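You operate a simulated robot arm through the tools that you are given. There is no shell and no other tool. Be economical: measure what you need, move in short steps, check, and stop when the job is done.

You are at the controls of a simulated two-armed robot. One attempt, no reset.

JOB
Lift the brass arm, sand the crust off the contact block and lower the arm.
Fine: hold the contact block; sanding block back; the earth lamp ends lit. Set down upright: yellow sanding block. What is to be rubbed or washed off counts as gone when no trace of it is left.

The check looks at the end state, three seconds after you hand in, the way a careful person would. Anything else that was tipped, shoved, dropped, spilled or broken makes it a failure.

ROBOT AND FRAMES
Two 7-joint arms with two-finger parallel grippers on one trunk, on a base that drives. Base frame: it is fixed to the floor where the robot stands at the start and does not move with it; the origin is under the middle of the robot, x ahead of it, y to its left, z up. Lengths are in m, angles in rad, forces in N, time in s.
The left shoulder is at the start at [0.05, 0.165, 1.255], the right one opposite. With the tool pointing down near the work surface each hand reaches from about 0.1 to 0.68 m from the robot's upright axis, wherever it stands, measured 20 degrees to its own side. Places, roughly: brass contact arm [0.6, -0.2, 0.9]; green earth lamp [-0.2, -6.3, 0]. Payload 3.91 kg a hand.
Tool frame (each hand has its own): the origin (TCP) lies between the finger pads and is the grasp point; the fingertips stand 0.03 m ahead of it; z points along the fingers, y is the line along which they close. The gripper opens to 0.11 m. The fingers are 0.02 m wide and 0.01 m thick; the gripper's body (0.048 by 0.112 m) begins 0.055 m behind the TCP.
Orientation is that of the tool frame in the base frame, as a unit quaternion [x, y, z, w]. With the fingers straight down and closing along the base's y, the tool's x points along the base's -x, its y along +y and its z along -z.

CONTROLS
- The arms move only by the tool step_arm. It takes "left_targets", "right_targets" or both (then of equal length, played together; a hand with none holds still); each is one flat list of numbers, 7 for each row, row after row: the finger opening in m, from 0 to 0.11, then the shift along the base's x, y, z in units of 30 mm (1.0 is 30 mm), then the turn, a rotation vector about the base's x, y, z in units of 8 degrees (1.0 is 8 degrees). In form: [fingers, x, y, z, rx, ry, rz, fingers, x, y, z, rx, ry, rz, ...]. A call has 1 to 10 rows; each row shifts and turns the commanded pose from where the row before left it. A call with a number of a shift or a turn outside -1 to 1 is refused whole. Rows are played at 5 a second. More than 0.05 m and 0.15 rad between two rows, or a gripper value outside its range, and nothing of the call is played. A pose out of reach is approached as far as the arm can. The call stops where the force on the tool passes 90 N (or 10 N more than at its start, if that is more) or the arm is blocked; 0.2 s more then pass. The fingers move at their own pace (about 0.045 m/s each) and stop on an object; they squeeze with about 22 N. The grip force told is the motor's: it shows also when the fingers shut on nothing. Time passes only in rows, and 0.2 s behind the last, so rows that do not move let the fingers close. The reply holds the time, the measured pose of the TCP, the force on the tool along the base axes, the opening and the grip force, in the units named above and with some noise, with the torque about the TCP (base axes, N m) and any sound that the robot's microphone picked up.
- Cameras (640 x 400 px; columns grow to the right, rows downward): "scene" is now at [0.1097, -0.026, 1.4151]; the picture's right is [-0.34, -0.94, 0.00], its down [-0.63, 0.23, -0.74] and it looks along [0.70, -0.25, -0.67] (base axes); focal length 280 px, centre (320, 200). "left" rides on the left gripper at [0.072, -0.017, -0.103] in its tool frame; the picture's right is [0.23, 0.97, 0.00], its down [-0.76, 0.18, -0.62] and it looks along [-0.61, 0.14, 0.78] (tool axes); focal length 222 px, centre (320, 200). "right" rides on the right gripper at [0.072, 0.017, -0.103] in its tool frame; the picture's right is [-0.23, 0.97, 0.00], its down [-0.76, -0.18, -0.62] and it looks along [-0.61, -0.14, 0.78] (tool axes); focal length 222 px, centre (320, 200).
- camera(camera): a new picture of that camera. It takes no simulated time.
- move_column(by): slides the trunk up (or, below 0, down) by that many m; the arms and the scene camera ride with it, the base frame stays. It gives what a move gives, with no picture.
- drive_base(legs): drives the robot by 1 to 6 legs, each [ahead, left, turn to the left] in m, m and rad, along the robot's own axes; the way and the turn of a leg run together, so that a leg with both is an arc; at most 1.5 m and 3.142 rad a leg. The arms and the cameras ride along, it lands a little off, and it stops where it bumps. It gives what a move gives.
- turn_head(pan, tilt): turns the head with the scene camera to pan (to the left, within 1.396 rad either way) and tilt (down, from -0.506 to 1.204), counted from straight ahead of the robot. It gives what a move gives.
- measure_at(camera, pixels): for up to 12 pixels [column, row] of the newest picture of that camera ("zoom" is the newest enlarged one), the place [x, y, z] in the base frame of the surface seen there, good to about 0.002 m. It takes no simulated time.
- close_up(camera, box): a new picture of the part [left, top, right, bottom] of that camera's present view, enlarged. It takes no simulated time.
- finish_job(): hands the job in; it is judged then, once.

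Work in short steps. Measure before you move; look again where a grasp or a placing could have gone wrong, and mend it. You have 80 turns and 78 pictures in all, those below and enlarged ones among them. Open the grippers and draw the arms clear of the work before you hand the job in, unless the task says otherwise; then end with one line.

The tools are called as name(argument=value, ...) on one line, values as JSON. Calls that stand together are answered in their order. step_arm: Moves the arms, as the interface text tells. Its arguments: {"type":"object","properties":{"left_targets":{"type":"array"},"right_targets":{"type":"array"}},"required":[]} The other tools are called the same way: move_column (by) slides the trunk up or down; drive_base (legs) drives the base; turn_head (pan, tilt) turns the head that bears the scene camera; camera (camera) takes a picture; measure_at (camera, pixels) gives the place of the surface under pixels of a picture; close_up (camera, box) takes an enlarged picture of a part of a camera's view; finish_job () hands the job in.

At the start:

```text
time: 0.0
left_ee_pos: [0.4122, 0.053, 1.1302]
left_tool_rot: [0.0, 1.0, 0.0, 0.0]
left_ft_force: [0.3, 0.2, -1.2]
left_moment: [0.0, -0.03, -0.01]
left_grip_width: 0.1101
left_grip_force: 0.0
right_ee_pos: [0.3525, -0.2215, 1.1672]
right_tool_rot: [-0.001, 1.0, 0.0, 0.0]
right_ft_force: [-0.3, 0.3, -0.2]
right_moment: [0.0, -0.04, 0.0]
right_grip_width: 0.1099
right_grip_force: 0.1
trunk travel left (down, up): [-0.475, 0.028]
robot x, y, heading: [-0.0014, -0.0028, -0.001]
head pan, tilt: [-0.344, 0.735]
```

scene: 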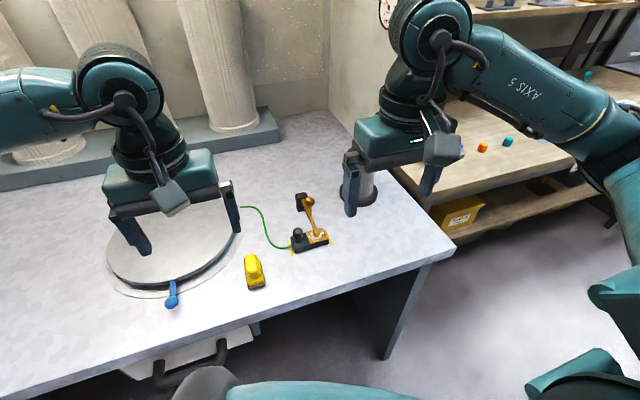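
right: 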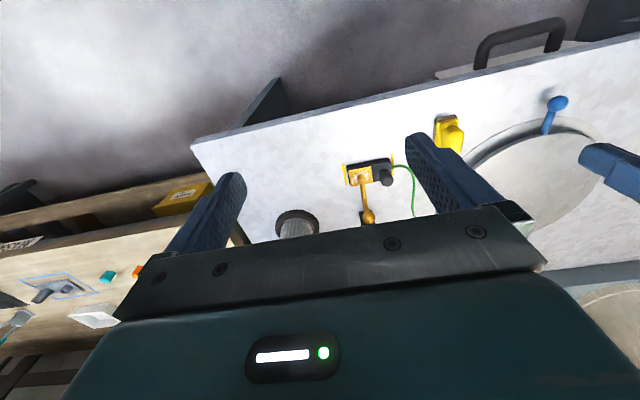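
left: 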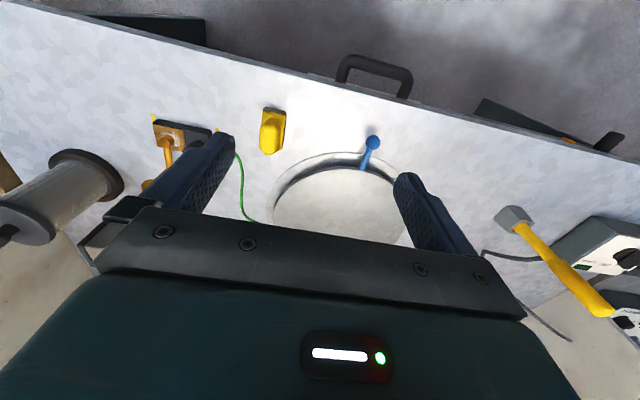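

The scene shows the brass arm near (310,220), contact block near (315,238) and the yellow sanding block at (253,272). I take a close look at them.

close_up(camera="scene", box=[230, 180, 350, 300])

close_up(camera="right", box=[320, 90, 480, 240])

```text
3.33 times, centred on (290, 240) of scene
```

zoom: 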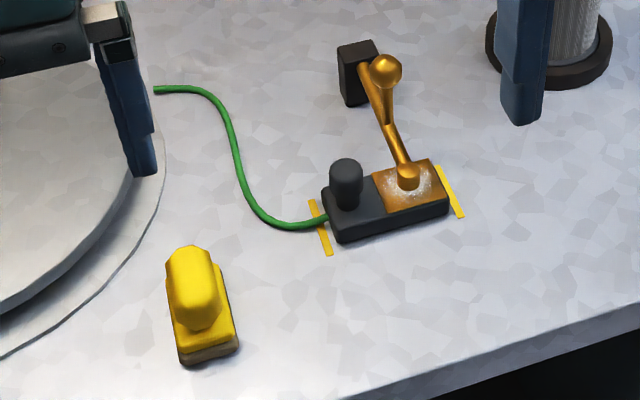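

```text
2.67 times, centred on (400, 165) of right
```

zoom: 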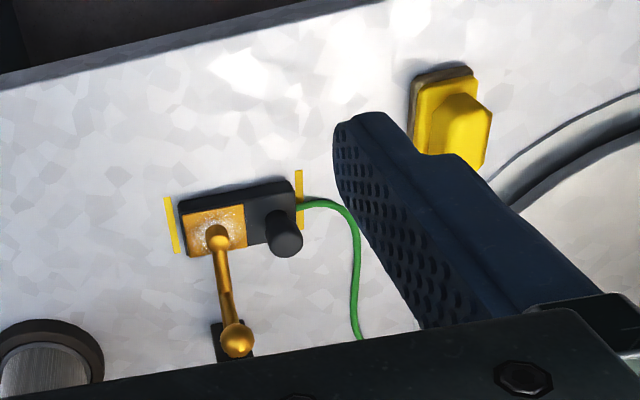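

I retake the scene zoom, tighter, so I can measure on it.

close_up(camera="scene", box=[235, 182, 347, 294])

```text
3.57 times, centred on (291, 238) of scene
```

zoom: 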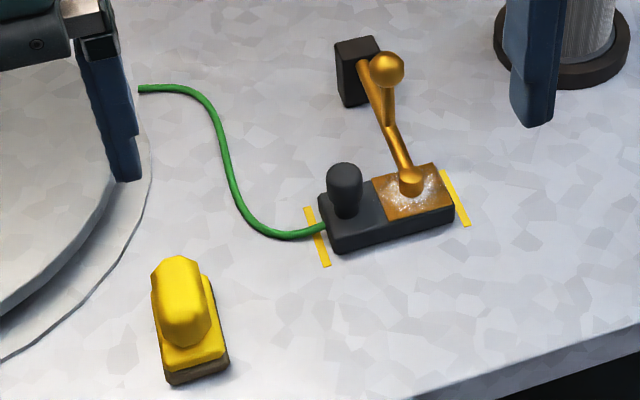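

Now I measure the arm's ball, arm, post, plate corners, block knob, and sanding block.

measure_at(camera="zoom", pixels=[[387, 66], [386, 122], [411, 182], [365, 47], [344, 175], [378, 182], [430, 167], [450, 205], [392, 218], [330, 250], [322, 205], [462, 200]])

measure_at(camera="zoom", pixels=[[178, 265], [188, 325], [155, 300], [208, 310], [168, 367], [224, 350], [166, 383], [228, 370], [318, 240], [365, 66], [400, 165], [352, 100]])

```text
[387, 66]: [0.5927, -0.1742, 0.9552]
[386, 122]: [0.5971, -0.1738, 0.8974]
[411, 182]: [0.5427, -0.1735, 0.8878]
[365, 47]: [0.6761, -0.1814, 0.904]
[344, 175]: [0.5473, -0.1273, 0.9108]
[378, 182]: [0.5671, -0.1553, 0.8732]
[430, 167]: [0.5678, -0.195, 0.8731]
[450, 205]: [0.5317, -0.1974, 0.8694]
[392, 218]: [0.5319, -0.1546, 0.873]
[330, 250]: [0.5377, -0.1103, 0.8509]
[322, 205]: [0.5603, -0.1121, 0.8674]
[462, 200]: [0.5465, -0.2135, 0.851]
```

```text
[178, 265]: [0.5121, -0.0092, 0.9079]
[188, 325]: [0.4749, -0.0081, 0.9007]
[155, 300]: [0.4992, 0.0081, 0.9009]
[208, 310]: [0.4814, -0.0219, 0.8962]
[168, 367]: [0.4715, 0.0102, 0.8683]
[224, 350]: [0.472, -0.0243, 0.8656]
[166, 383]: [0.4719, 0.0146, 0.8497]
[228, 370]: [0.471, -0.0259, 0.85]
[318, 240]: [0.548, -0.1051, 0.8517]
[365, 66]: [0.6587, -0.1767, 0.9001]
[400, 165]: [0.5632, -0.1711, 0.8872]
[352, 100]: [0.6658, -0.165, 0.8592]
```

Positions are clear. The arm's hinge is at about x 0.67, so I check how much room there is between the base and the table edge, and the hinge itself, before choosing where to stand.

measure_at(camera="scene", pixels=[[350, 288], [250, 325], [450, 250], [230, 350], [390, 350], [300, 380], [160, 365], [370, 195]])

turn_head(pan=-0.2, tilt=1.2)

camera(camera="scene")

```text
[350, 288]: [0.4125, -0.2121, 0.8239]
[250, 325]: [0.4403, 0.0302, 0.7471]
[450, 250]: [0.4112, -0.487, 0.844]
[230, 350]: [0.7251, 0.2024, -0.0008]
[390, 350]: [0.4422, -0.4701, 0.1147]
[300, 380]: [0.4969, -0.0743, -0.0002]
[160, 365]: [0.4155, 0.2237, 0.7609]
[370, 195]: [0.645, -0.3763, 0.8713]
```

```text
time: 0.9
left_ee_pos: [0.4133, 0.055, 1.1297]
left_tool_rot: [0.001, 1.0, 0.0, -0.001]
left_ft_force: [0.2, 0.6, 0.0]
left_moment: [0.0, 0.0, -0.01]
left_grip_width: 0.1102
left_grip_force: 0.1
right_ee_pos: [0.3538, -0.2205, 1.1676]
right_tool_rot: [0.0, 1.0, 0.0, 0.0]
right_ft_force: [0.4, 0.3, -0.8]
right_moment: [-0.01, 0.03, 0.01]
right_grip_width: 0.11
right_grip_force: 0.1
trunk travel left (down, up): [-0.475, 0.028]
robot x, y, heading: [0.0008, 0.0022, -0.003]
head pan, tilt: [-0.201, 1.201]
```

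```text
71 pictures are left
```

scene: 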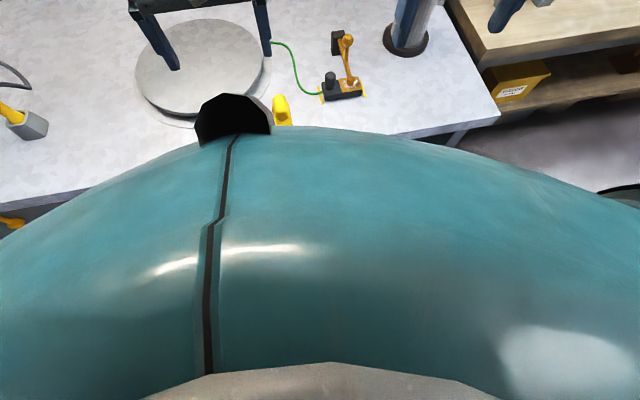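

The chest hides the base; I measure how far its front reaches compared with the table edge (x≈0.41).

measure_at(camera="scene", pixels=[[320, 135], [240, 125], [225, 100], [450, 165], [520, 190], [300, 380], [620, 190]])

turn_head(pan=-0.344, tilt=0.735)

```text
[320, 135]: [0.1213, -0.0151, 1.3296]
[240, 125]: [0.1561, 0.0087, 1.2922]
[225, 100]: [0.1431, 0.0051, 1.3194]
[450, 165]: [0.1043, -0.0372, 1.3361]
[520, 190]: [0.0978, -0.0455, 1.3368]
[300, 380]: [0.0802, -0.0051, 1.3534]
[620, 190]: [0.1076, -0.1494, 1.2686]
```

```text
time: 1.8
left_ee_pos: [0.4129, 0.0544, 1.1297]
left_tool_rot: [0.001, 1.0, 0.0, 0.0]
left_ft_force: [0.3, -0.2, 0.7]
left_moment: [-0.02, 0.0, -0.05]
left_grip_width: 0.1098
left_grip_force: 0.1
right_ee_pos: [0.3534, -0.2212, 1.167]
right_tool_rot: [0.0, 1.0, 0.0, 0.001]
right_ft_force: [0.1, -0.5, -0.1]
right_moment: [-0.01, -0.02, 0.02]
right_grip_width: 0.1101
right_grip_force: 0.0
trunk travel left (down, up): [-0.475, 0.028]
robot x, y, heading: [-0.0017, -0.0013, 0.002]
head pan, tilt: [-0.344, 0.735]
```

I check from the right hand camera's first view how near to the robot the floor is clear (top of the picture), to judge whether the base can come closer.

camera(camera="right")

measure_at(camera="right", pixels=[[100, 10], [250, 10], [400, 10], [550, 10], [620, 15], [250, 90], [400, 60], [230, 110], [480, 40], [380, 90], [290, 215], [320, 235]])

```text
70 pictures are left
```

right: 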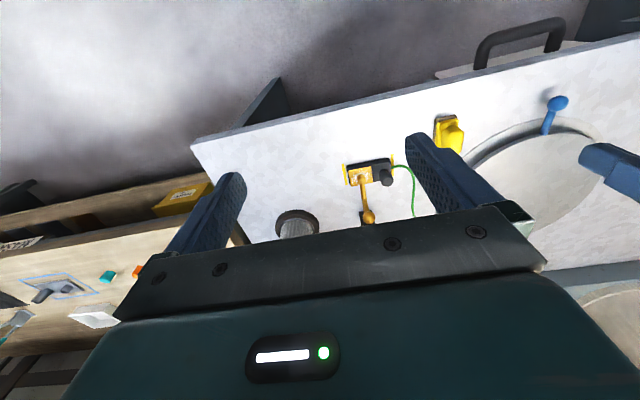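

```text
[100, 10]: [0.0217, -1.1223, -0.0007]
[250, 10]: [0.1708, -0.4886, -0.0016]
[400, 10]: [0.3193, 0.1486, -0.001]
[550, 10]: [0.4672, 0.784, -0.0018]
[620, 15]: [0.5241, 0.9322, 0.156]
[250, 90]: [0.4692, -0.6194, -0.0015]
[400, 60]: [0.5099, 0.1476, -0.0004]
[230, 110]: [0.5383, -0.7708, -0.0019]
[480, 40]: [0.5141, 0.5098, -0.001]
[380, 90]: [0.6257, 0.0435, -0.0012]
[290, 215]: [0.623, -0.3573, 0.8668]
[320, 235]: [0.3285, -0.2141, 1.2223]
```

The floor is clear to x≈0.32 and open under the table, so I drive 0.1 m ahead to bring the arc of the brass arm within reach.

drive_base(legs=[[0.1, 0, 0]])

camera(camera="scene")

camera(camera="right")

```text
time: 3.0
left_ee_pos: [0.5137, 0.0555, 1.1299]
left_tool_rot: [-0.001, 1.0, 0.0, 0.0]
left_ft_force: [1.1, -0.1, 0.0]
left_moment: [-0.02, 0.04, 0.02]
left_grip_width: 0.1102
left_grip_force: 0.1
right_ee_pos: [0.455, -0.2189, 1.1676]
right_tool_rot: [-0.002, 1.0, 0.001, 0.0]
right_ft_force: [0.7, -0.6, -0.4]
right_moment: [0.02, 0.0, 0.01]
right_grip_width: 0.1102
right_grip_force: 0.1
trunk travel left (down, up): [-0.475, 0.028]
robot x, y, heading: [0.0968, 0.0012, 0.0]
head pan, tilt: [-0.344, 0.735]
```

```text
69 pictures are left
```

scene: 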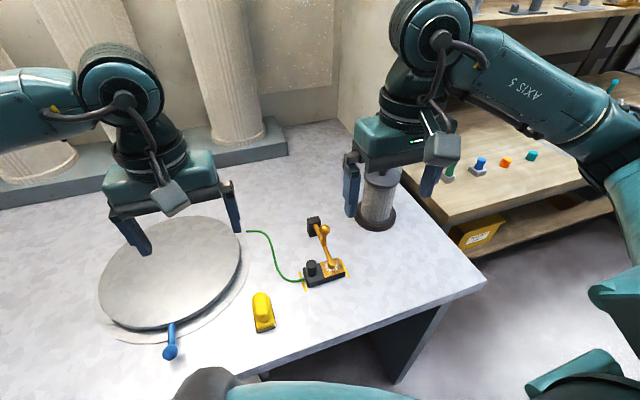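

```text
68 pictures are left
```

right: 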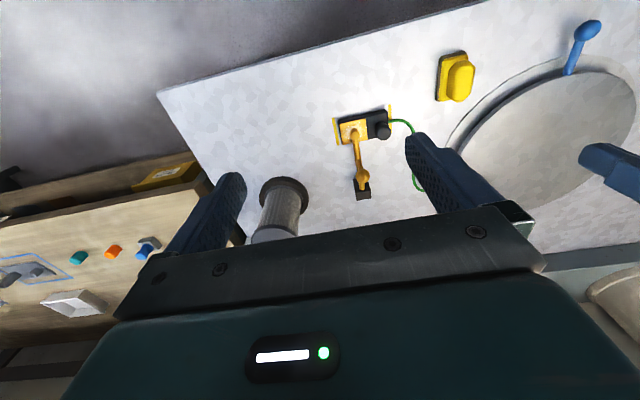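

Nothing was bumped. I zoom for accurate ball/hinge positions and the spool's height.

close_up(camera="right", box=[310, 80, 430, 210])

measure_at(camera="right", pixels=[[270, 237], [283, 210], [308, 200]])

close_up(camera="scene", box=[270, 200, 370, 300])

measure_at(camera="zoom", pixels=[[355, 90], [355, 84], [335, 65], [318, 95], [350, 145], [380, 240], [376, 195], [263, 240], [258, 265], [400, 240]])

```text
3.08 times, centred on (370, 145) of right
```

zoom: 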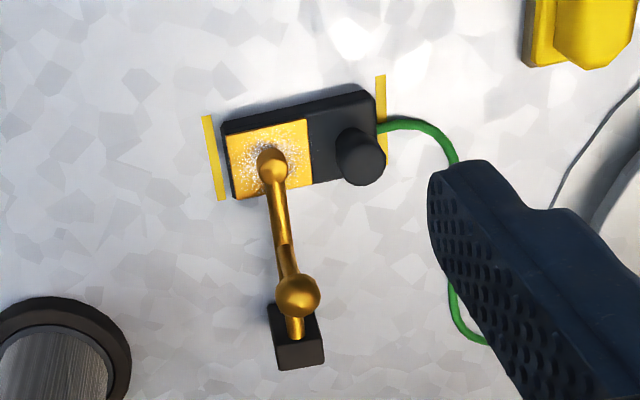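

```text
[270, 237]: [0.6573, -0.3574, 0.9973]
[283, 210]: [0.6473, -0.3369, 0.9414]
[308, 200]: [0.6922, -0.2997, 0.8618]
```

```text
4.00 times, centred on (320, 250) of scene
```

zoom: 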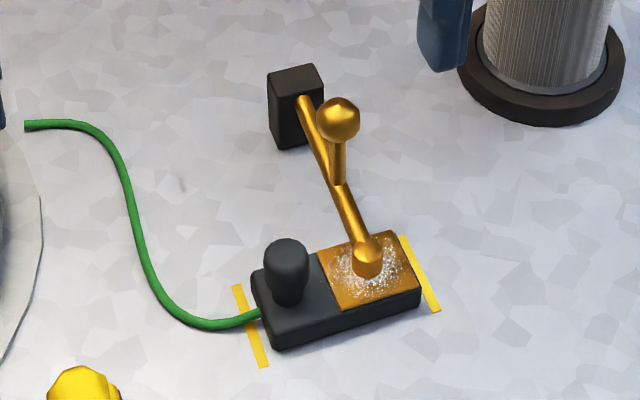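

```text
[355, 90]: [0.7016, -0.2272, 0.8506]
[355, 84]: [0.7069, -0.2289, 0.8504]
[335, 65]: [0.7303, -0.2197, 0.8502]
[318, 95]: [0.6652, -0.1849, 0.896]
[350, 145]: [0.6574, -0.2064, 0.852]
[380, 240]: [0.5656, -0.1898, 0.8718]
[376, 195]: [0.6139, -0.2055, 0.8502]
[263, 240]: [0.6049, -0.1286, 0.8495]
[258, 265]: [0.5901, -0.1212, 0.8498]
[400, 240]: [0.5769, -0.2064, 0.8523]
```

My picks were off this new zoom; I measure on what it shows: ball (337,118), stalk (338,165), hinge (303,100), post top (295,78), plate, knob (287,265).

measure_at(camera="zoom", pixels=[[337, 118], [338, 165], [303, 104], [316, 135], [350, 215], [367, 255], [295, 75], [287, 265], [286, 245], [338, 183], [355, 135], [320, 120]])

measure_at(camera="scene", pixels=[[262, 297], [265, 318], [258, 332], [273, 326], [254, 305], [271, 305], [378, 175], [360, 215]])

```text
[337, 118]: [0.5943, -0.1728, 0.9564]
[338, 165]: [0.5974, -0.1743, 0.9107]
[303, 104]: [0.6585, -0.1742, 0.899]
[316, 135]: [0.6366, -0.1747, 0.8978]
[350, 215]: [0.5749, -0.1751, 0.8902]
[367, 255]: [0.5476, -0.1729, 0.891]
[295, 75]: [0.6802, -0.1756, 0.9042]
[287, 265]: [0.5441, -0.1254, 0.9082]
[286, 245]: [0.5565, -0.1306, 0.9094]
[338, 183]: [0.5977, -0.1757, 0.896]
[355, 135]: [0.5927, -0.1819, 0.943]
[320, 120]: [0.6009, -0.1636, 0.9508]
```

```text
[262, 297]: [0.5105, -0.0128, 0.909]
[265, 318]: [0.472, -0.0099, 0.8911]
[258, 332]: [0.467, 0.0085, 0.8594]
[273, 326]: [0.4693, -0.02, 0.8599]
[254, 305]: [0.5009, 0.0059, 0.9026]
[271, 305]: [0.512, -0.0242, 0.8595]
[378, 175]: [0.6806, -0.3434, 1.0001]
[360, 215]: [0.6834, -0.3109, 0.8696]
```

Ball centre ≈ (0.600, -0.174, 0.950). I bring the right hand above it with fingers at 0.05 (closing along y).

step_arm(right_targets=[0.05, 0.967, 0.3, -0.9, 0, 0, 0, 0.05, 0.967, 0.3, -0.9, 0, 0, 0, 0.05, 0.967, 0.3, -0.9, 0, 0, 0, 0.05, 0.967, 0.3, -0.9, 0, 0, 0, 0.05, 0.967, 0.3, -0.9, 0, 0, 0, 0.05, 0, 0, 0, 0, 0, 0])

camera(camera="right")

```text
time: 4.4
left_ee_pos: [0.5118, 0.056, 1.1299]
left_tool_rot: [-0.001, 1.0, 0.0, 0.0]
left_ft_force: [0.6, -0.7, 0.4]
left_moment: [0.0, 0.02, 0.01]
left_grip_width: 0.1097
left_grip_force: 0.0
right_ee_pos: [0.5996, -0.1718, 1.0298]
right_tool_rot: [-0.001, 1.0, 0.0, 0.001]
right_ft_force: [0.1, -1.1, -0.1]
right_moment: [0.01, -0.01, -0.01]
right_grip_width: 0.0501
right_grip_force: 0.0
trunk travel left (down, up): [-0.475, 0.028]
robot x, y, heading: [0.0984, -0.0015, 0.002]
head pan, tilt: [-0.344, 0.735]
```

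```text
65 pictures are left
```

right: 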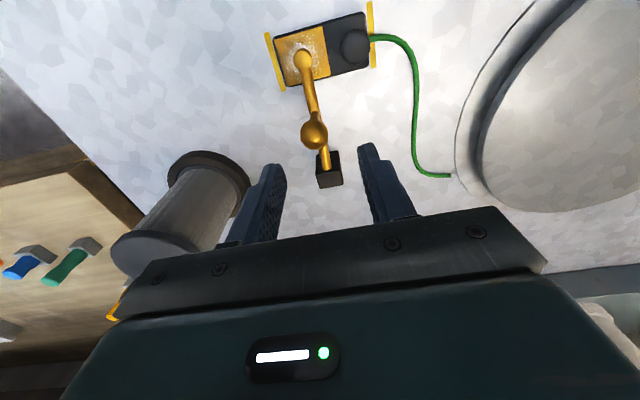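

The fingers straddle the ball (315,130) laterally. I go down 72 mm and close on it.

step_arm(right_targets=[0.05, 0, -0.07, -0.8, 0, 0, 0, 0.05, 0, 0, -0.8, 0, 0, 0, 0.05, 0, 0, -0.8, 0, 0, 0, 0.0, 0, 0, 0, 0, 0, 0, 0.0, 0, 0, 0, 0, 0, 0, 0.0, 0, 0, 0, 0, 0, 0])

close_up(camera="scene", box=[250, 150, 410, 300])

```text
time: 5.8
left_ee_pos: [0.5139, 0.055, 1.1297]
left_tool_rot: [-0.001, 1.0, 0.0, 0.001]
left_ft_force: [0.3, -0.4, 1.0]
left_moment: [0.01, 0.02, 0.0]
left_grip_width: 0.1097
left_grip_force: 0.1
right_ee_pos: [0.5992, -0.1774, 0.9594]
right_tool_rot: [0.0, 1.0, 0.0, 0.0]
right_ft_force: [0.3, -5.6, 1.0]
right_moment: [-0.11, -0.15, -0.02]
right_grip_width: 0.0238
right_grip_force: 44.8
trunk travel left (down, up): [-0.475, 0.028]
robot x, y, heading: [0.1015, 0.0029, 0.002]
head pan, tilt: [-0.344, 0.735]
```

```text
2.67 times, centred on (330, 225) of scene
```

zoom: 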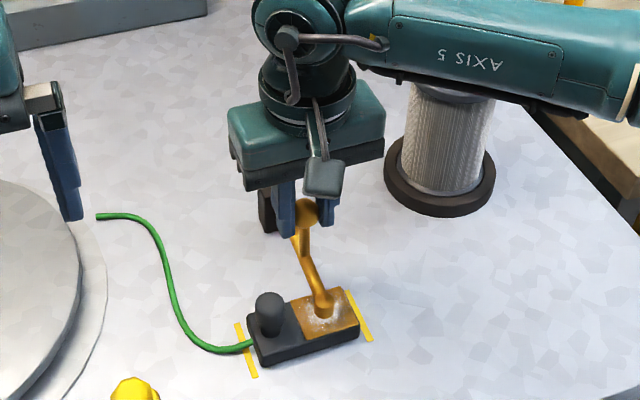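

Ball gripped (width 0.024). I start lifting along the arc about the hinge (≈ x 0.675, z 0.890) in three 8° steps, watching force.

step_arm(right_targets=[0.0, 0.307, 0.1, 0.33, 0, 0, 0, 0.0, 0.343, 0, 0.28, 0, 0, 0, 0.0, 0.383, 0, 0.233, 0, 0, 0, 0.0, 0, 0, 0, 0, 0, 0])

close_up(camera="scene", box=[250, 150, 410, 300])

```text
time: 6.8
left_ee_pos: [0.5123, 0.0539, 1.1305]
left_tool_rot: [-0.001, 1.0, 0.001, 0.0]
left_ft_force: [-0.2, 0.2, 0.4]
left_moment: [0.03, 0.03, 0.01]
left_grip_width: 0.11
left_grip_force: 0.0
right_ee_pos: [0.6291, -0.1781, 0.9865]
right_tool_rot: [0.0, 1.0, -0.002, -0.001]
right_ft_force: [-15.7, -16.2, -2.2]
right_moment: [-0.21, 1.37, 0.06]
right_grip_width: 0.024
right_grip_force: 45.0
trunk travel left (down, up): [-0.475, 0.028]
robot x, y, heading: [0.0998, -0.0003, 0.001]
head pan, tilt: [-0.344, 0.735]
```

```text
2.67 times, centred on (330, 225) of scene
```

zoom: 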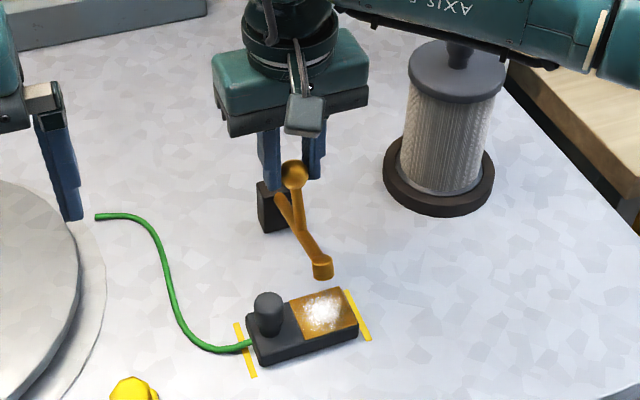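

It rises. There's a -16 N side load, so I undo my y shift; I measure the arm to refine the hinge.

measure_at(camera="zoom", pixels=[[294, 173], [322, 260], [310, 238], [300, 222], [285, 205], [279, 197], [262, 187], [265, 225]])

step_arm(right_targets=[0.0, 0, -0.15, 0, 0, 0, 0, 0.0, 0, 0, 0, 0, 0, 0])

```text
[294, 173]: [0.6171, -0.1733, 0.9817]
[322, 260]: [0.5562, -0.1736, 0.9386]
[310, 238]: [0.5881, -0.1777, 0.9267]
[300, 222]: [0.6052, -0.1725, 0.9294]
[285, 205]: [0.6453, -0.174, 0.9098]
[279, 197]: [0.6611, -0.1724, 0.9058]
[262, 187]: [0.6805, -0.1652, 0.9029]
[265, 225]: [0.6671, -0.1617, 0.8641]
```

```text
time: 7.4
left_ee_pos: [0.5121, 0.0566, 1.1293]
left_tool_rot: [-0.002, 1.0, 0.0, 0.0]
left_ft_force: [0.1, 0.3, -0.2]
left_moment: [-0.01, 0.03, 0.01]
left_grip_width: 0.1101
left_grip_force: 0.0
right_ee_pos: [0.6295, -0.1778, 0.9865]
right_tool_rot: [-0.003, 1.0, 0.001, 0.0]
right_ft_force: [-10.0, -2.6, -8.1]
right_moment: [-0.06, 1.04, 0.01]
right_grip_width: 0.0238
right_grip_force: 45.2
trunk travel left (down, up): [-0.475, 0.028]
robot x, y, heading: [0.1032, 0.0036, 0.004]
head pan, tilt: [-0.344, 0.735]
```

Side load gone. I continue the arc four more 8° steps.

step_arm(right_targets=[0.0, 0.41, 0, 0.177, 0, 0, 0, 0.0, 0.43, 0, 0.117, 0, 0, 0, 0.0, 0.443, 0, 0.057, 0, 0, 0, 0.0, 0.447, 0, -0.003, 0, 0, 0, 0.0, 0, 0, 0, 0, 0, 0])

close_up(camera="scene", box=[250, 150, 410, 300])

```text
time: 8.6
left_ee_pos: [0.5126, 0.0557, 1.129]
left_tool_rot: [-0.001, 1.0, 0.0, 0.001]
left_ft_force: [-0.4, -0.9, 0.0]
left_moment: [-0.02, 0.01, -0.01]
left_grip_width: 0.1099
left_grip_force: 0.1
right_ee_pos: [0.6824, -0.178, 0.9984]
right_tool_rot: [-0.001, 1.0, 0.0, 0.001]
right_ft_force: [-0.1, 0.7, -0.1]
right_moment: [-0.01, -0.02, 0.0]
right_grip_width: 0.0001
right_grip_force: 37.4
trunk travel left (down, up): [-0.475, 0.028]
robot x, y, heading: [0.0985, -0.0004, -0.001]
head pan, tilt: [-0.344, 0.735]
```

```text
2.67 times, centred on (330, 225) of scene
```

zoom: 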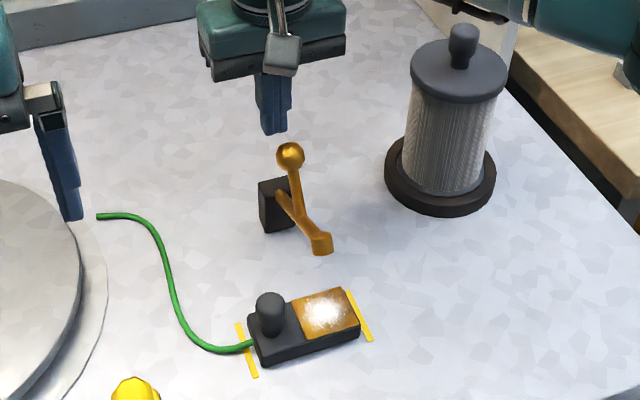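

The ball slipped out, but the arm stays up where it was left. I measure where it is to push it on further.

measure_at(camera="zoom", pixels=[[290, 155], [322, 240], [322, 250], [310, 225], [296, 190], [282, 197], [325, 315], [266, 312]])

camera(camera="right")

```text
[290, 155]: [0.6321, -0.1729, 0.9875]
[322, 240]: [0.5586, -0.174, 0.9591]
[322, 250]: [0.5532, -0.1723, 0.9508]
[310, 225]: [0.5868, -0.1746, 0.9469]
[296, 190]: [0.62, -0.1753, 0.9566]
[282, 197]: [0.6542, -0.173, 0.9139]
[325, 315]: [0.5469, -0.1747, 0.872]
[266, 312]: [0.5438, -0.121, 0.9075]
```

```text
61 pictures are left
```

right: 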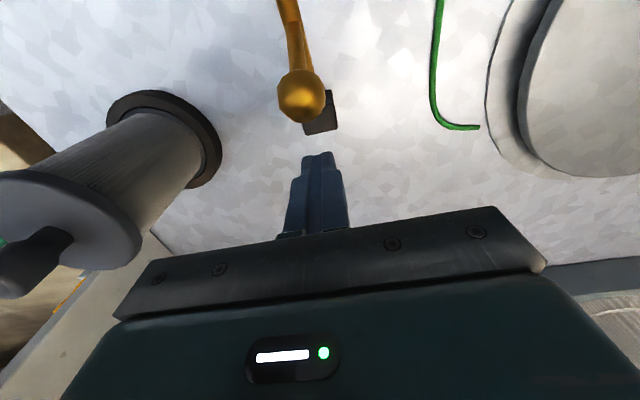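

The arm holds itself by friction. I go around: up, back to x≈0.598, down behind the ball with closed fingers (tips at z≈0.965), to push it on towards +x.

step_arm(right_targets=[0.0, 0, 0.13, 1, 0, 0, 0, 0.0, 0, 0, 1, 0, 0, 0, 0.0, -0.933, 0, 0, 0, 0, 0, 0.0, -0.933, 0, 0, 0, 0, 0, 0.0, -0.933, 0, 0, 0, 0, 0, 0.0, 0, 0, -1, 0, 0, 0, 0.0, 0, 0, -1, 0, 0, 0, 0.0, 0, 0, -0.1, 0, 0, 0])

camera(camera="right")

```text
time: 10.4
left_ee_pos: [0.5125, 0.0559, 1.1289]
left_tool_rot: [0.0, 1.0, 0.0, 0.0]
left_ft_force: [0.1, 0.5, 0.3]
left_moment: [0.02, 0.01, 0.02]
left_grip_width: 0.1101
left_grip_force: 0.1
right_ee_pos: [0.5994, -0.1757, 0.9942]
right_tool_rot: [-0.001, 1.0, 0.0, 0.0]
right_ft_force: [-0.2, -1.1, 0.5]
right_moment: [0.01, 0.0, 0.03]
right_grip_width: 0.0
right_grip_force: 38.2
trunk travel left (down, up): [-0.475, 0.028]
robot x, y, heading: [0.0985, -0.0009, 0.005]
head pan, tilt: [-0.344, 0.735]
```

```text
60 pictures are left
```

right: 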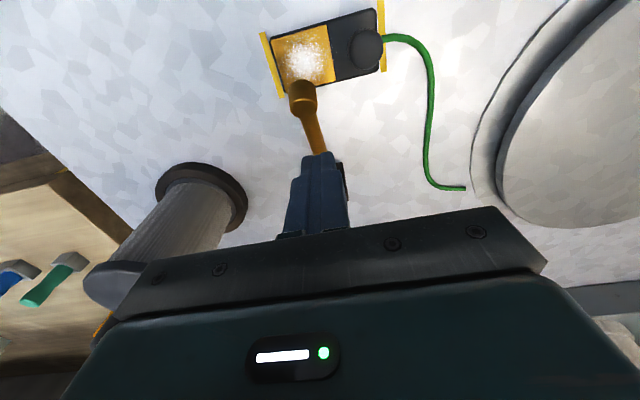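

The fingers are behind the ball, aligned with the arm. I push +x by 95 mm.

step_arm(right_targets=[0.0, 0.45, 0, 0, 0, 0, 0, 0.0, 0.45, 0, 0, 0, 0, 0, 0.0, 0.45, 0, 0, 0, 0, 0, 0.0, 0.45, 0, 0, 0, 0, 0, 0.0, 0.45, 0, 0, 0, 0, 0, 0.0, 0.45, 0, -0.05, 0, 0, 0, 0.0, 0.45, 0, -0.1, 0, 0, 0])

close_up(camera="scene", box=[250, 150, 410, 300])

```text
time: 11.9
left_ee_pos: [0.5034, 0.0541, 1.1341]
left_tool_rot: [0.0, 1.0, 0.0, 0.003]
left_ft_force: [-0.3, -0.4, 0.0]
left_moment: [0.04, 0.06, 0.02]
left_grip_width: 0.1099
left_grip_force: 0.0
right_ee_pos: [0.674, -0.1714, 1.0079]
right_tool_rot: [-0.005, 1.0, 0.006, -0.004]
right_ft_force: [-47.4, -2.5, 46.0]
right_moment: [-0.36, 0.99, -0.32]
right_grip_width: 0.0001
right_grip_force: 38.0
trunk travel left (down, up): [-0.475, 0.028]
robot x, y, heading: [0.1003, -0.0005, 0.002]
head pan, tilt: [-0.344, 0.735]
stopped in row 7 (right hand): the force on the tool passed its limit at 97 N (the readings are from after the stop); the commanded pose is now the measured one
```

```text
2.67 times, centred on (330, 225) of scene
```

zoom: 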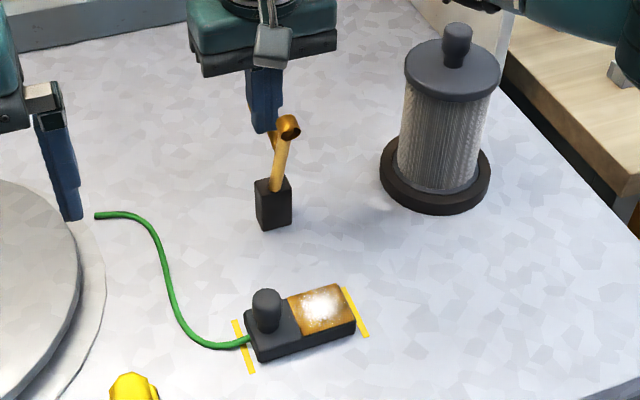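

The arm now stands nearly upright; the finger jammed on it. I withdraw upward and look.

step_arm(right_targets=[0.0, -0.1, 0, 0.8, 0, 0, 0, 0.0, 0, 0, 1, 0, 0, 0, 0.0, 0, 0, 1, 0, 0, 0, 0.0, -1, -0.8, 0, 0, 0, 0, 0.0, -1, -1, 0, 0, 0, 0])

close_up(camera="scene", box=[250, 150, 410, 300])

measure_at(camera="zoom", pixels=[[289, 120], [289, 132], [280, 165], [277, 185], [273, 183], [264, 125], [325, 308], [266, 300]])

```text
time: 13.1
left_ee_pos: [0.5111, 0.0547, 1.1304]
left_tool_rot: [-0.002, 1.0, 0.0, 0.0]
left_ft_force: [0.2, -0.2, 0.4]
left_moment: [-0.01, 0.01, 0.0]
left_grip_width: 0.11
left_grip_force: 0.1
right_ee_pos: [0.6207, -0.227, 1.0842]
right_tool_rot: [-0.003, 1.0, 0.003, -0.004]
right_ft_force: [-0.9, -0.4, -0.3]
right_moment: [0.0, 0.02, -0.02]
right_grip_width: 0.0
right_grip_force: 37.6
trunk travel left (down, up): [-0.475, 0.028]
robot x, y, heading: [0.0994, 0.0028, 0.003]
head pan, tilt: [-0.344, 0.735]
```

```text
2.67 times, centred on (330, 225) of scene
```

zoom: 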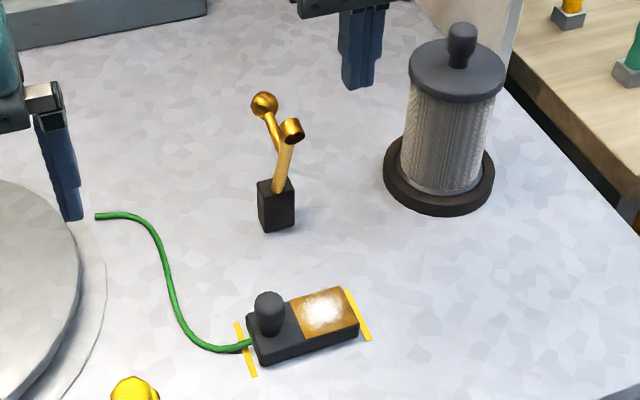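

```text
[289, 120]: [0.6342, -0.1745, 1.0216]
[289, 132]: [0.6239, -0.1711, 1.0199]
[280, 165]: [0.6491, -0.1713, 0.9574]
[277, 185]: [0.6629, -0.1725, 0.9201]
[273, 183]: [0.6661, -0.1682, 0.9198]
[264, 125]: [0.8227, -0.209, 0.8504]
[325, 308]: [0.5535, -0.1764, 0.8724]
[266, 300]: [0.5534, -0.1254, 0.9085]
```

The arm now stands ~75° up and holds; the contact block is in place. Next I look closely at the sanding block for a grasp with the right hand.

close_up(camera="scene", box=[220, 270, 310, 350])

close_up(camera="left", box=[120, 20, 320, 145])

```text
5.00 times, centred on (265, 310) of scene
```

zoom: 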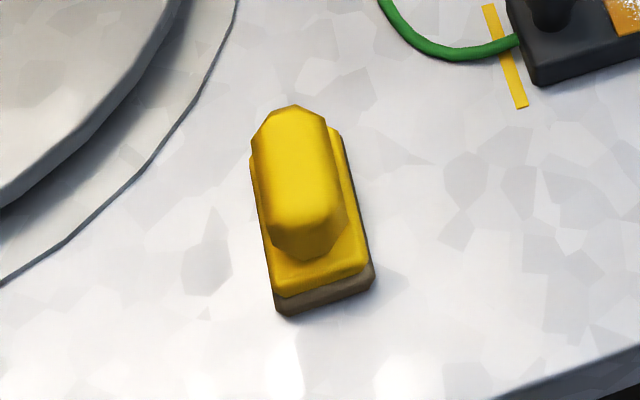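

```text
3.20 times, centred on (220, 82) of left
```

zoom: 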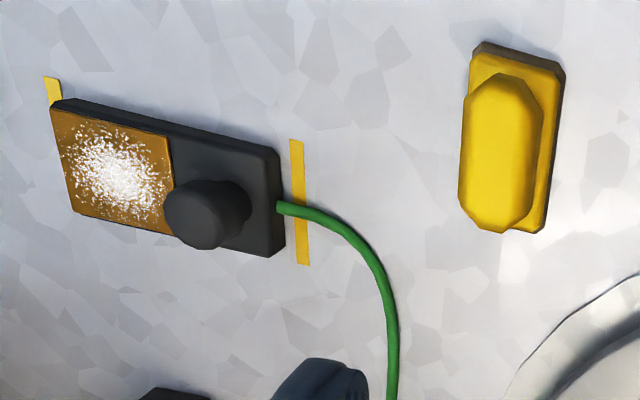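

I measure the sanding block's corners and handle, plus the contact block's, on this left-hand zoom.

measure_at(camera="zoom", pixels=[[482, 42], [562, 65], [545, 228], [505, 80], [495, 150], [490, 205], [540, 110], [468, 110], [472, 60], [550, 150]])

measure_at(camera="zoom", pixels=[[53, 114], [167, 140], [172, 230], [76, 208], [62, 100], [275, 155], [280, 250], [200, 215], [230, 195], [115, 170], [330, 225], [295, 205]])

```text
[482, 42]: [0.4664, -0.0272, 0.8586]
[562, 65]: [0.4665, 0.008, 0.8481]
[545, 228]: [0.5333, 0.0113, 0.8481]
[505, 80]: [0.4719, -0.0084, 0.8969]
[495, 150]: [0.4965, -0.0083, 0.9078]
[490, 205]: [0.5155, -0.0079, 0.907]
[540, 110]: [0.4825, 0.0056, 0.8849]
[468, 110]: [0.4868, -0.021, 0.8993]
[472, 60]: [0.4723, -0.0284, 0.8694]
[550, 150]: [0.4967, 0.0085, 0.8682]
```

```text
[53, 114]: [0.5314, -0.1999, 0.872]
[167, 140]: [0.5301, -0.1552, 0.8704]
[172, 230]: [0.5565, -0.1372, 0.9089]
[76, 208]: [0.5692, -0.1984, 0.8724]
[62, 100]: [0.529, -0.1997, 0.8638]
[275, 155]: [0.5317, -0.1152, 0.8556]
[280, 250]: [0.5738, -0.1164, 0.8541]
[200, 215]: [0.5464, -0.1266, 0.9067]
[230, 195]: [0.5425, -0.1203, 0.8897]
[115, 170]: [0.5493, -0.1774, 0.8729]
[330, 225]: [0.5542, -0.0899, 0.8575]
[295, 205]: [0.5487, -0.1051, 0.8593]
```

Sanding block is centred at (0.500, -0.008), aligned with x, handle 28 mm wide. The left hand moves off to the left while turning (yaw 90° and 60° tilt) and the right hand goes above the sanding block.

step_arm(left_targets=[0.06, 0, 1, 0, -0.449, 0.449, 0.778, 0.06, 0, 1, 0, -0.449, 0.449, 0.778, 0.06, 0, 1, 0, -0.449, 0.449, 0.778, 0.06, 0, 1, 0, -0.449, 0.449, 0.778, 0.06, 0, 1, 0, -0.449, 0.449, 0.778, 0.06, 0, 0, 0, -0.449, 0.449, 0.778, 0.06, 0, 0, 0, -0.449, 0.449, 0.778, 0.06, 0, 0, 0, -0.449, 0.449, 0.778, 0.06, 0, 0, 0, -0.449, 0.449, 0.778, 0.06, 0, 0, 0, -0.449, 0.449, 0.778], right_targets=[0.06, -0.402, 0.73, 0, 0, 0, 0, 0.06, -0.402, 0.73, 0, 0, 0, 0, 0.06, -0.402, 0.73, 0, 0, 0, 0, 0.06, -0.402, 0.73, 0, 0, 0, 0, 0.06, -0.402, 0.73, 0, 0, 0, 0, 0.06, -0.402, 0.73, -0.63, 0, 0, 0, 0.06, -0.402, 0.73, -0.63, 0, 0, 0, 0.06, -0.402, 0.73, -0.63, 0, 0, 0, 0.06, -0.402, 0.73, -0.63, 0, 0, 0, 0.06, -0.402, 0.73, -0.63, 0, 0, 0])

camera(camera="scene")

camera(camera="right")

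```text
time: 15.3
left_ee_pos: [0.5135, 0.2065, 1.1334]
left_tool_rot: [-0.501, 0.763, -0.289, -0.288]
left_ft_force: [-0.7, 0.3, -0.5]
left_moment: [0.01, -0.01, 0.03]
left_grip_width: 0.06
left_grip_force: 0.1
right_ee_pos: [0.4991, -0.0042, 0.9876]
right_tool_rot: [-0.005, 1.0, 0.003, -0.004]
right_ft_force: [-0.1, 0.1, -0.9]
right_moment: [-0.02, -0.02, 0.01]
right_grip_width: 0.0599
right_grip_force: 0.0
trunk travel left (down, up): [-0.475, 0.028]
robot x, y, heading: [0.0966, 0.0006, 0.0]
head pan, tilt: [-0.344, 0.735]
```

```text
55 pictures are left
```

scene: 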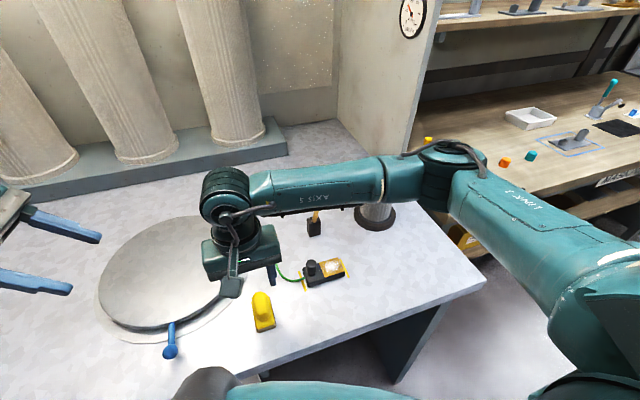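

```text
54 pictures are left
```

right: 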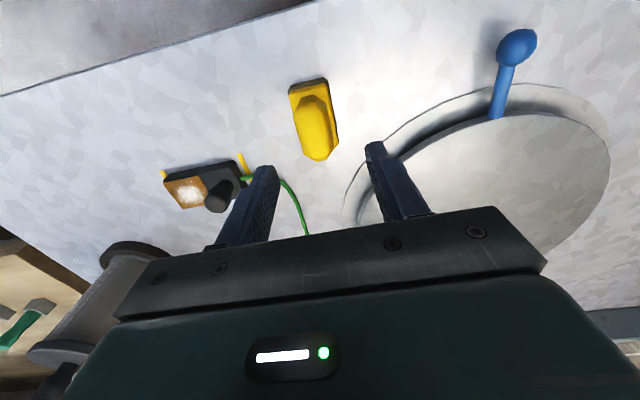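

The right fingers straddle the sanding block. I descend 82 mm to TCP z≈0.905 and close.

step_arm(left_targets=[0.06, 0, 0, 0, -0.449, 0.449, 0.778, 0.06, 0, 0, 0, -0.449, 0.449, 0.778, 0.06, 0, 0, 0, -0.449, 0.449, 0.778, 0.06, 0, 0, 0, 0, 0, 0, 0.06, 0, 0, 0, 0, 0, 0, 0.06, 0, 0, 0, 0, 0, 0], right_targets=[0.05, 0.03, -0.13, -0.92, 0, 0, 0, 0.05, 0, 0, -0.92, 0, 0, 0, 0.05, 0, 0, -0.91, 0, 0, 0, 0.0, 0, 0, 0, 0, 0, 0, 0.0, 0, 0, 0, 0, 0, 0, 0.0, 0, 0, 0, 0, 0, 0])

camera(camera="right")

camera(camera="left")

```text
time: 16.7
left_ee_pos: [0.5117, 0.205, 1.1304]
left_tool_rot: [-0.612, 0.613, -0.352, -0.354]
left_ft_force: [0.5, -0.7, 0.1]
left_moment: [-0.02, -0.01, 0.01]
left_grip_width: 0.0602
left_grip_force: 0.0
right_ee_pos: [0.4995, -0.0103, 0.9057]
right_tool_rot: [-0.004, 1.0, 0.003, -0.004]
right_ft_force: [-0.5, 0.9, 0.8]
right_moment: [0.01, 0.0, 0.04]
right_grip_width: 0.0296
right_grip_force: 21.4
trunk travel left (down, up): [-0.475, 0.028]
robot x, y, heading: [0.0988, -0.0013, 0.004]
head pan, tilt: [-0.344, 0.735]
```

```text
53 pictures are left
```

right: 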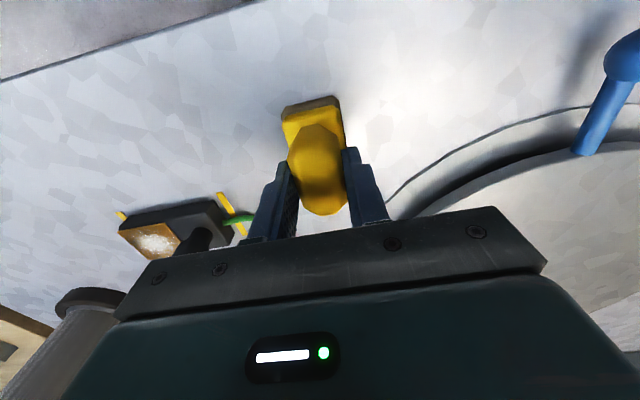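

```text
52 pictures are left
```

left: 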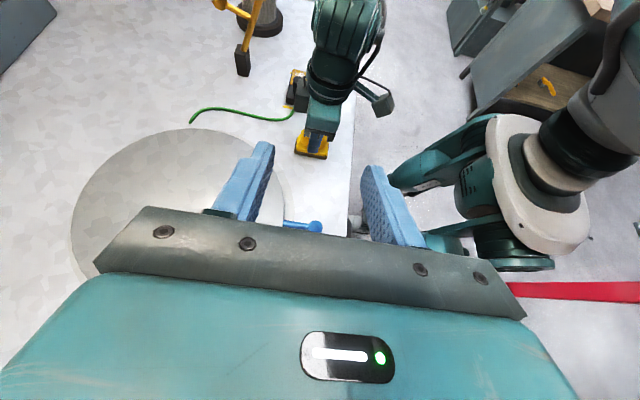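

Held (width 0.030). I lift it 95 mm and carry it over the contact plate to (0.54, -0.195).

step_arm(right_targets=[0.0, 0, 0, 1, 0, 0, 0, 0.0, 0, 0, 1, 0, 0, 0, 0.0, 0, 0, 1, 0, 0, 0, 0.0, 0.22, -1, 0.1, 0, 0, 0, 0.0, 0.22, -1, 0.1, 0, 0, 0, 0.0, 0.22, -1, 0, 0, 0, 0, 0.0, 0.22, -1, 0, 0, 0, 0, 0.0, 0.22, -1, 0, 0, 0, 0, 0.0, 0.22, -1, 0, 0, 0, 0, 0.0, 0, -0.17, 0, 0, 0, 0])

camera(camera="scene")

camera(camera="left")

```text
time: 18.9
left_ee_pos: [0.5137, 0.2068, 1.1311]
left_tool_rot: [-0.612, 0.613, -0.353, -0.354]
left_ft_force: [0.3, -0.8, 0.4]
left_moment: [0.01, 0.02, -0.03]
left_grip_width: 0.0601
left_grip_force: 0.2
right_ee_pos: [0.5374, -0.196, 1.0003]
right_tool_rot: [-0.004, 1.0, 0.003, -0.004]
right_ft_force: [0.6, -0.5, -1.1]
right_moment: [0.02, 0.02, 0.0]
right_grip_width: 0.0298
right_grip_force: 22.0
trunk travel left (down, up): [-0.475, 0.028]
robot x, y, heading: [0.0975, -0.0013, -0.002]
head pan, tilt: [-0.344, 0.735]
```

```text
51 pictures are left
```

scene: 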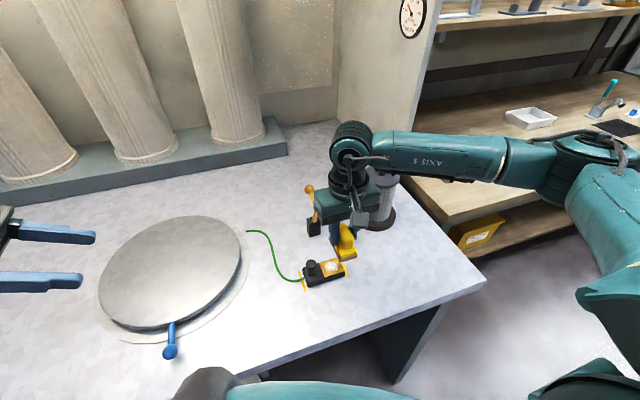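

```text
50 pictures are left
```

left: 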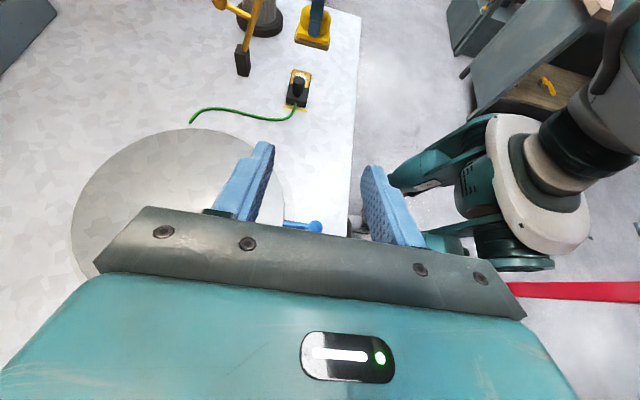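

The raised arm stays up and the plate is free. I bring the left hand to a point 80 mm short of the block's knob, along its 60° approach.

step_arm(left_targets=[0.06, 0.138, -0.926, -0.693, 0, 0, 0, 0.06, 0.138, -0.926, -0.693, 0, 0, 0, 0.06, 0.138, -0.926, -0.693, 0, 0, 0, 0.06, 0.138, -0.926, -0.693, 0, 0, 0, 0.06, 0.138, -0.926, -0.693, 0, 0, 0, 0.06, 0.138, -0.926, -0.693, 0, 0, 0, 0.06, 0.138, -0.926, -0.693, 0, 0, 0, 0.06, 0.138, -0.926, -0.693, 0, 0, 0, 0.06, 0.138, -0.926, -0.693, 0, 0, 0, 0.06, 0, 0, 0, 0, 0, 0])

camera(camera="left")

close_up(camera="scene", box=[220, 150, 400, 300])

```text
time: 21.1
left_ee_pos: [0.5493, -0.0476, 0.9475]
left_tool_rot: [-0.612, 0.613, -0.353, -0.353]
left_ft_force: [-0.5, -0.5, 1.2]
left_moment: [0.01, 0.02, 0.05]
left_grip_width: 0.0602
left_grip_force: 0.1
right_ee_pos: [0.5382, -0.1961, 1.0011]
right_tool_rot: [-0.004, 1.0, 0.004, -0.004]
right_ft_force: [-0.4, 0.5, -0.5]
right_moment: [0.03, -0.04, 0.02]
right_grip_width: 0.0296
right_grip_force: 22.0
trunk travel left (down, up): [-0.475, 0.028]
robot x, y, heading: [0.0956, 0.0006, 0.002]
head pan, tilt: [-0.344, 0.735]
```

```text
49 pictures are left
```

left: 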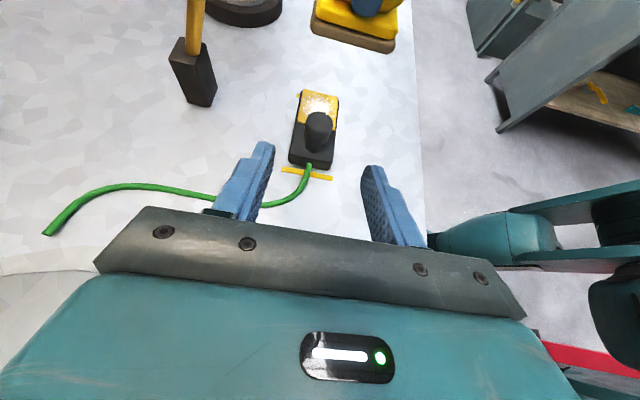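

```text
2.67 times, centred on (310, 225) of scene
```

zoom: 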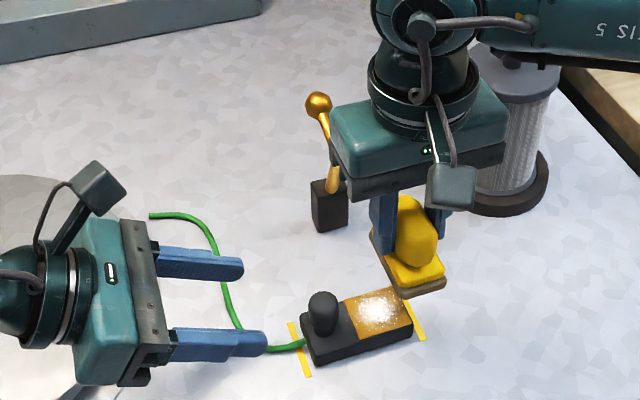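

Lined up with the knob at (318,120). I measure the knob once more from this view.

measure_at(camera="left", pixels=[[318, 117], [308, 130], [330, 130], [318, 130], [318, 145], [300, 160]])

```text
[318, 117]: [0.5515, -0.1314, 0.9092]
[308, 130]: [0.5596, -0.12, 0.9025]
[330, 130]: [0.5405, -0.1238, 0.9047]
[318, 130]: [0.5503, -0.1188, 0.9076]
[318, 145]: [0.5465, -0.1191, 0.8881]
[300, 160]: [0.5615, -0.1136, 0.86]
```

Knob centre (0.550, -0.130). I advance 66 mm in y and 42 mm down, then close gently on it.

step_arm(left_targets=[0.06, 0.0, -0.737, -0.46, 0, 0, 0, 0.06, 0, -0.737, -0.46, 0, 0, 0, 0.06, 0.02, -0.737, -0.46, 0, 0, 0, 0.04, 0, 0, 0, 0, 0, 0, 0.03, 0, 0, 0, 0, 0, 0, 0.0, 0, 0, 0, 0, 0, 0, 0.0, 0, 0, 0, 0, 0, 0])

close_up(camera="scene", box=[220, 150, 400, 300])

```text
time: 22.7
left_ee_pos: [0.5503, -0.1097, 0.9041]
left_tool_rot: [0.613, -0.612, 0.353, 0.353]
left_ft_force: [0.1, 0.6, -0.3]
left_moment: [0.0, 0.01, 0.0]
left_grip_width: 0.0233
left_grip_force: 21.3
right_ee_pos: [0.5381, -0.1962, 1.0008]
right_tool_rot: [-0.005, 1.0, 0.004, -0.004]
right_ft_force: [0.2, -0.8, -1.9]
right_moment: [0.02, -0.04, 0.02]
right_grip_width: 0.0296
right_grip_force: 21.9
trunk travel left (down, up): [-0.475, 0.028]
robot x, y, heading: [0.0975, 0.0002, -0.004]
head pan, tilt: [-0.344, 0.735]
```

```text
2.67 times, centred on (310, 225) of scene
```

zoom: 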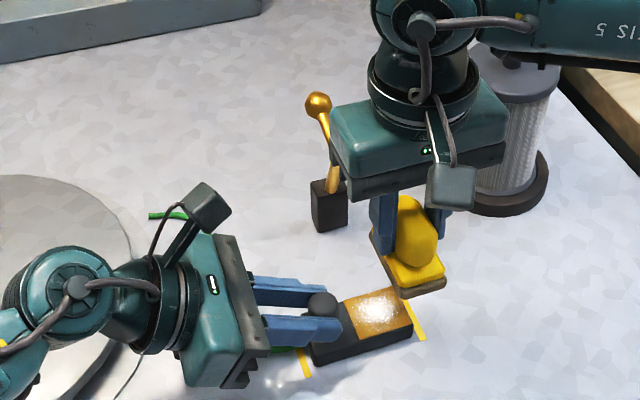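

The block is held (0.023). I bring the sander over the plate centre and down to just above contact.

step_arm(right_targets=[0.0, 0.3, 0.58, 0, 0, 0, 0, 0.0, 0, 0, -0.75, 0, 0, 0, 0.0, 0, 0, -0.75, 0, 0, 0, 0.0, 0, 0, -0.75, 0, 0, 0, 0.0, 0, 0, -0.15, 0, 0, 0, 0.0, 0, 0, 0, 0, 0, 0])

close_up(camera="scene", box=[250, 180, 370, 290])

```text
time: 24.1
left_ee_pos: [0.549, -0.1106, 0.9045]
left_tool_rot: [0.613, -0.612, 0.354, 0.352]
left_ft_force: [0.1, -0.2, -1.0]
left_moment: [0.05, 0.02, 0.01]
left_grip_width: 0.0231
left_grip_force: 21.8
right_ee_pos: [0.549, -0.1787, 0.9278]
right_tool_rot: [-0.004, 1.0, 0.004, -0.004]
right_ft_force: [0.0, -0.3, -1.1]
right_moment: [0.01, 0.04, -0.04]
right_grip_width: 0.0296
right_grip_force: 21.8
trunk travel left (down, up): [-0.475, 0.028]
robot x, y, heading: [0.1006, 0.0039, 0.001]
head pan, tilt: [-0.344, 0.735]
```

```text
3.64 times, centred on (310, 235) of scene
```

zoom: 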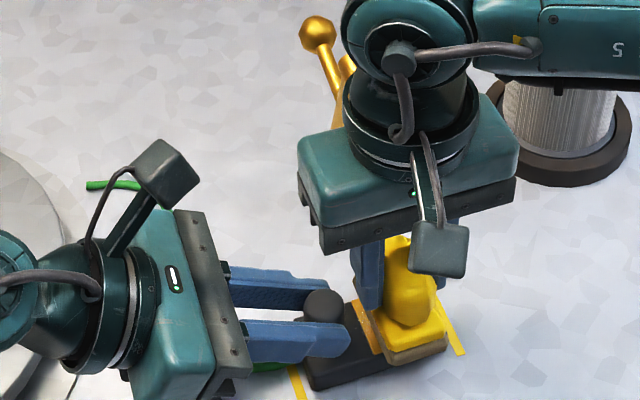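

Nearly in contact. I press down slightly (2 mm) to feel the contact force.

step_arm(right_targets=[0.0, 0, 0, -0.07, 0, 0, 0, 0.0, 0, 0, 0, 0, 0, 0])

```text
time: 24.7
left_ee_pos: [0.5504, -0.111, 0.9035]
left_tool_rot: [-0.613, 0.613, -0.352, -0.353]
left_ft_force: [2.8, -0.1, -2.3]
left_moment: [0.19, -0.05, 0.19]
left_grip_width: 0.0231
left_grip_force: 22.4
right_ee_pos: [0.5493, -0.1783, 0.9263]
right_tool_rot: [-0.005, 1.0, 0.003, -0.002]
right_ft_force: [-1.5, -0.6, 8.7]
right_moment: [-0.28, 0.12, -0.01]
right_grip_width: 0.0301
right_grip_force: 22.5
trunk travel left (down, up): [-0.475, 0.028]
robot x, y, heading: [0.1035, -0.0029, 0.007]
head pan, tilt: [-0.344, 0.735]
```

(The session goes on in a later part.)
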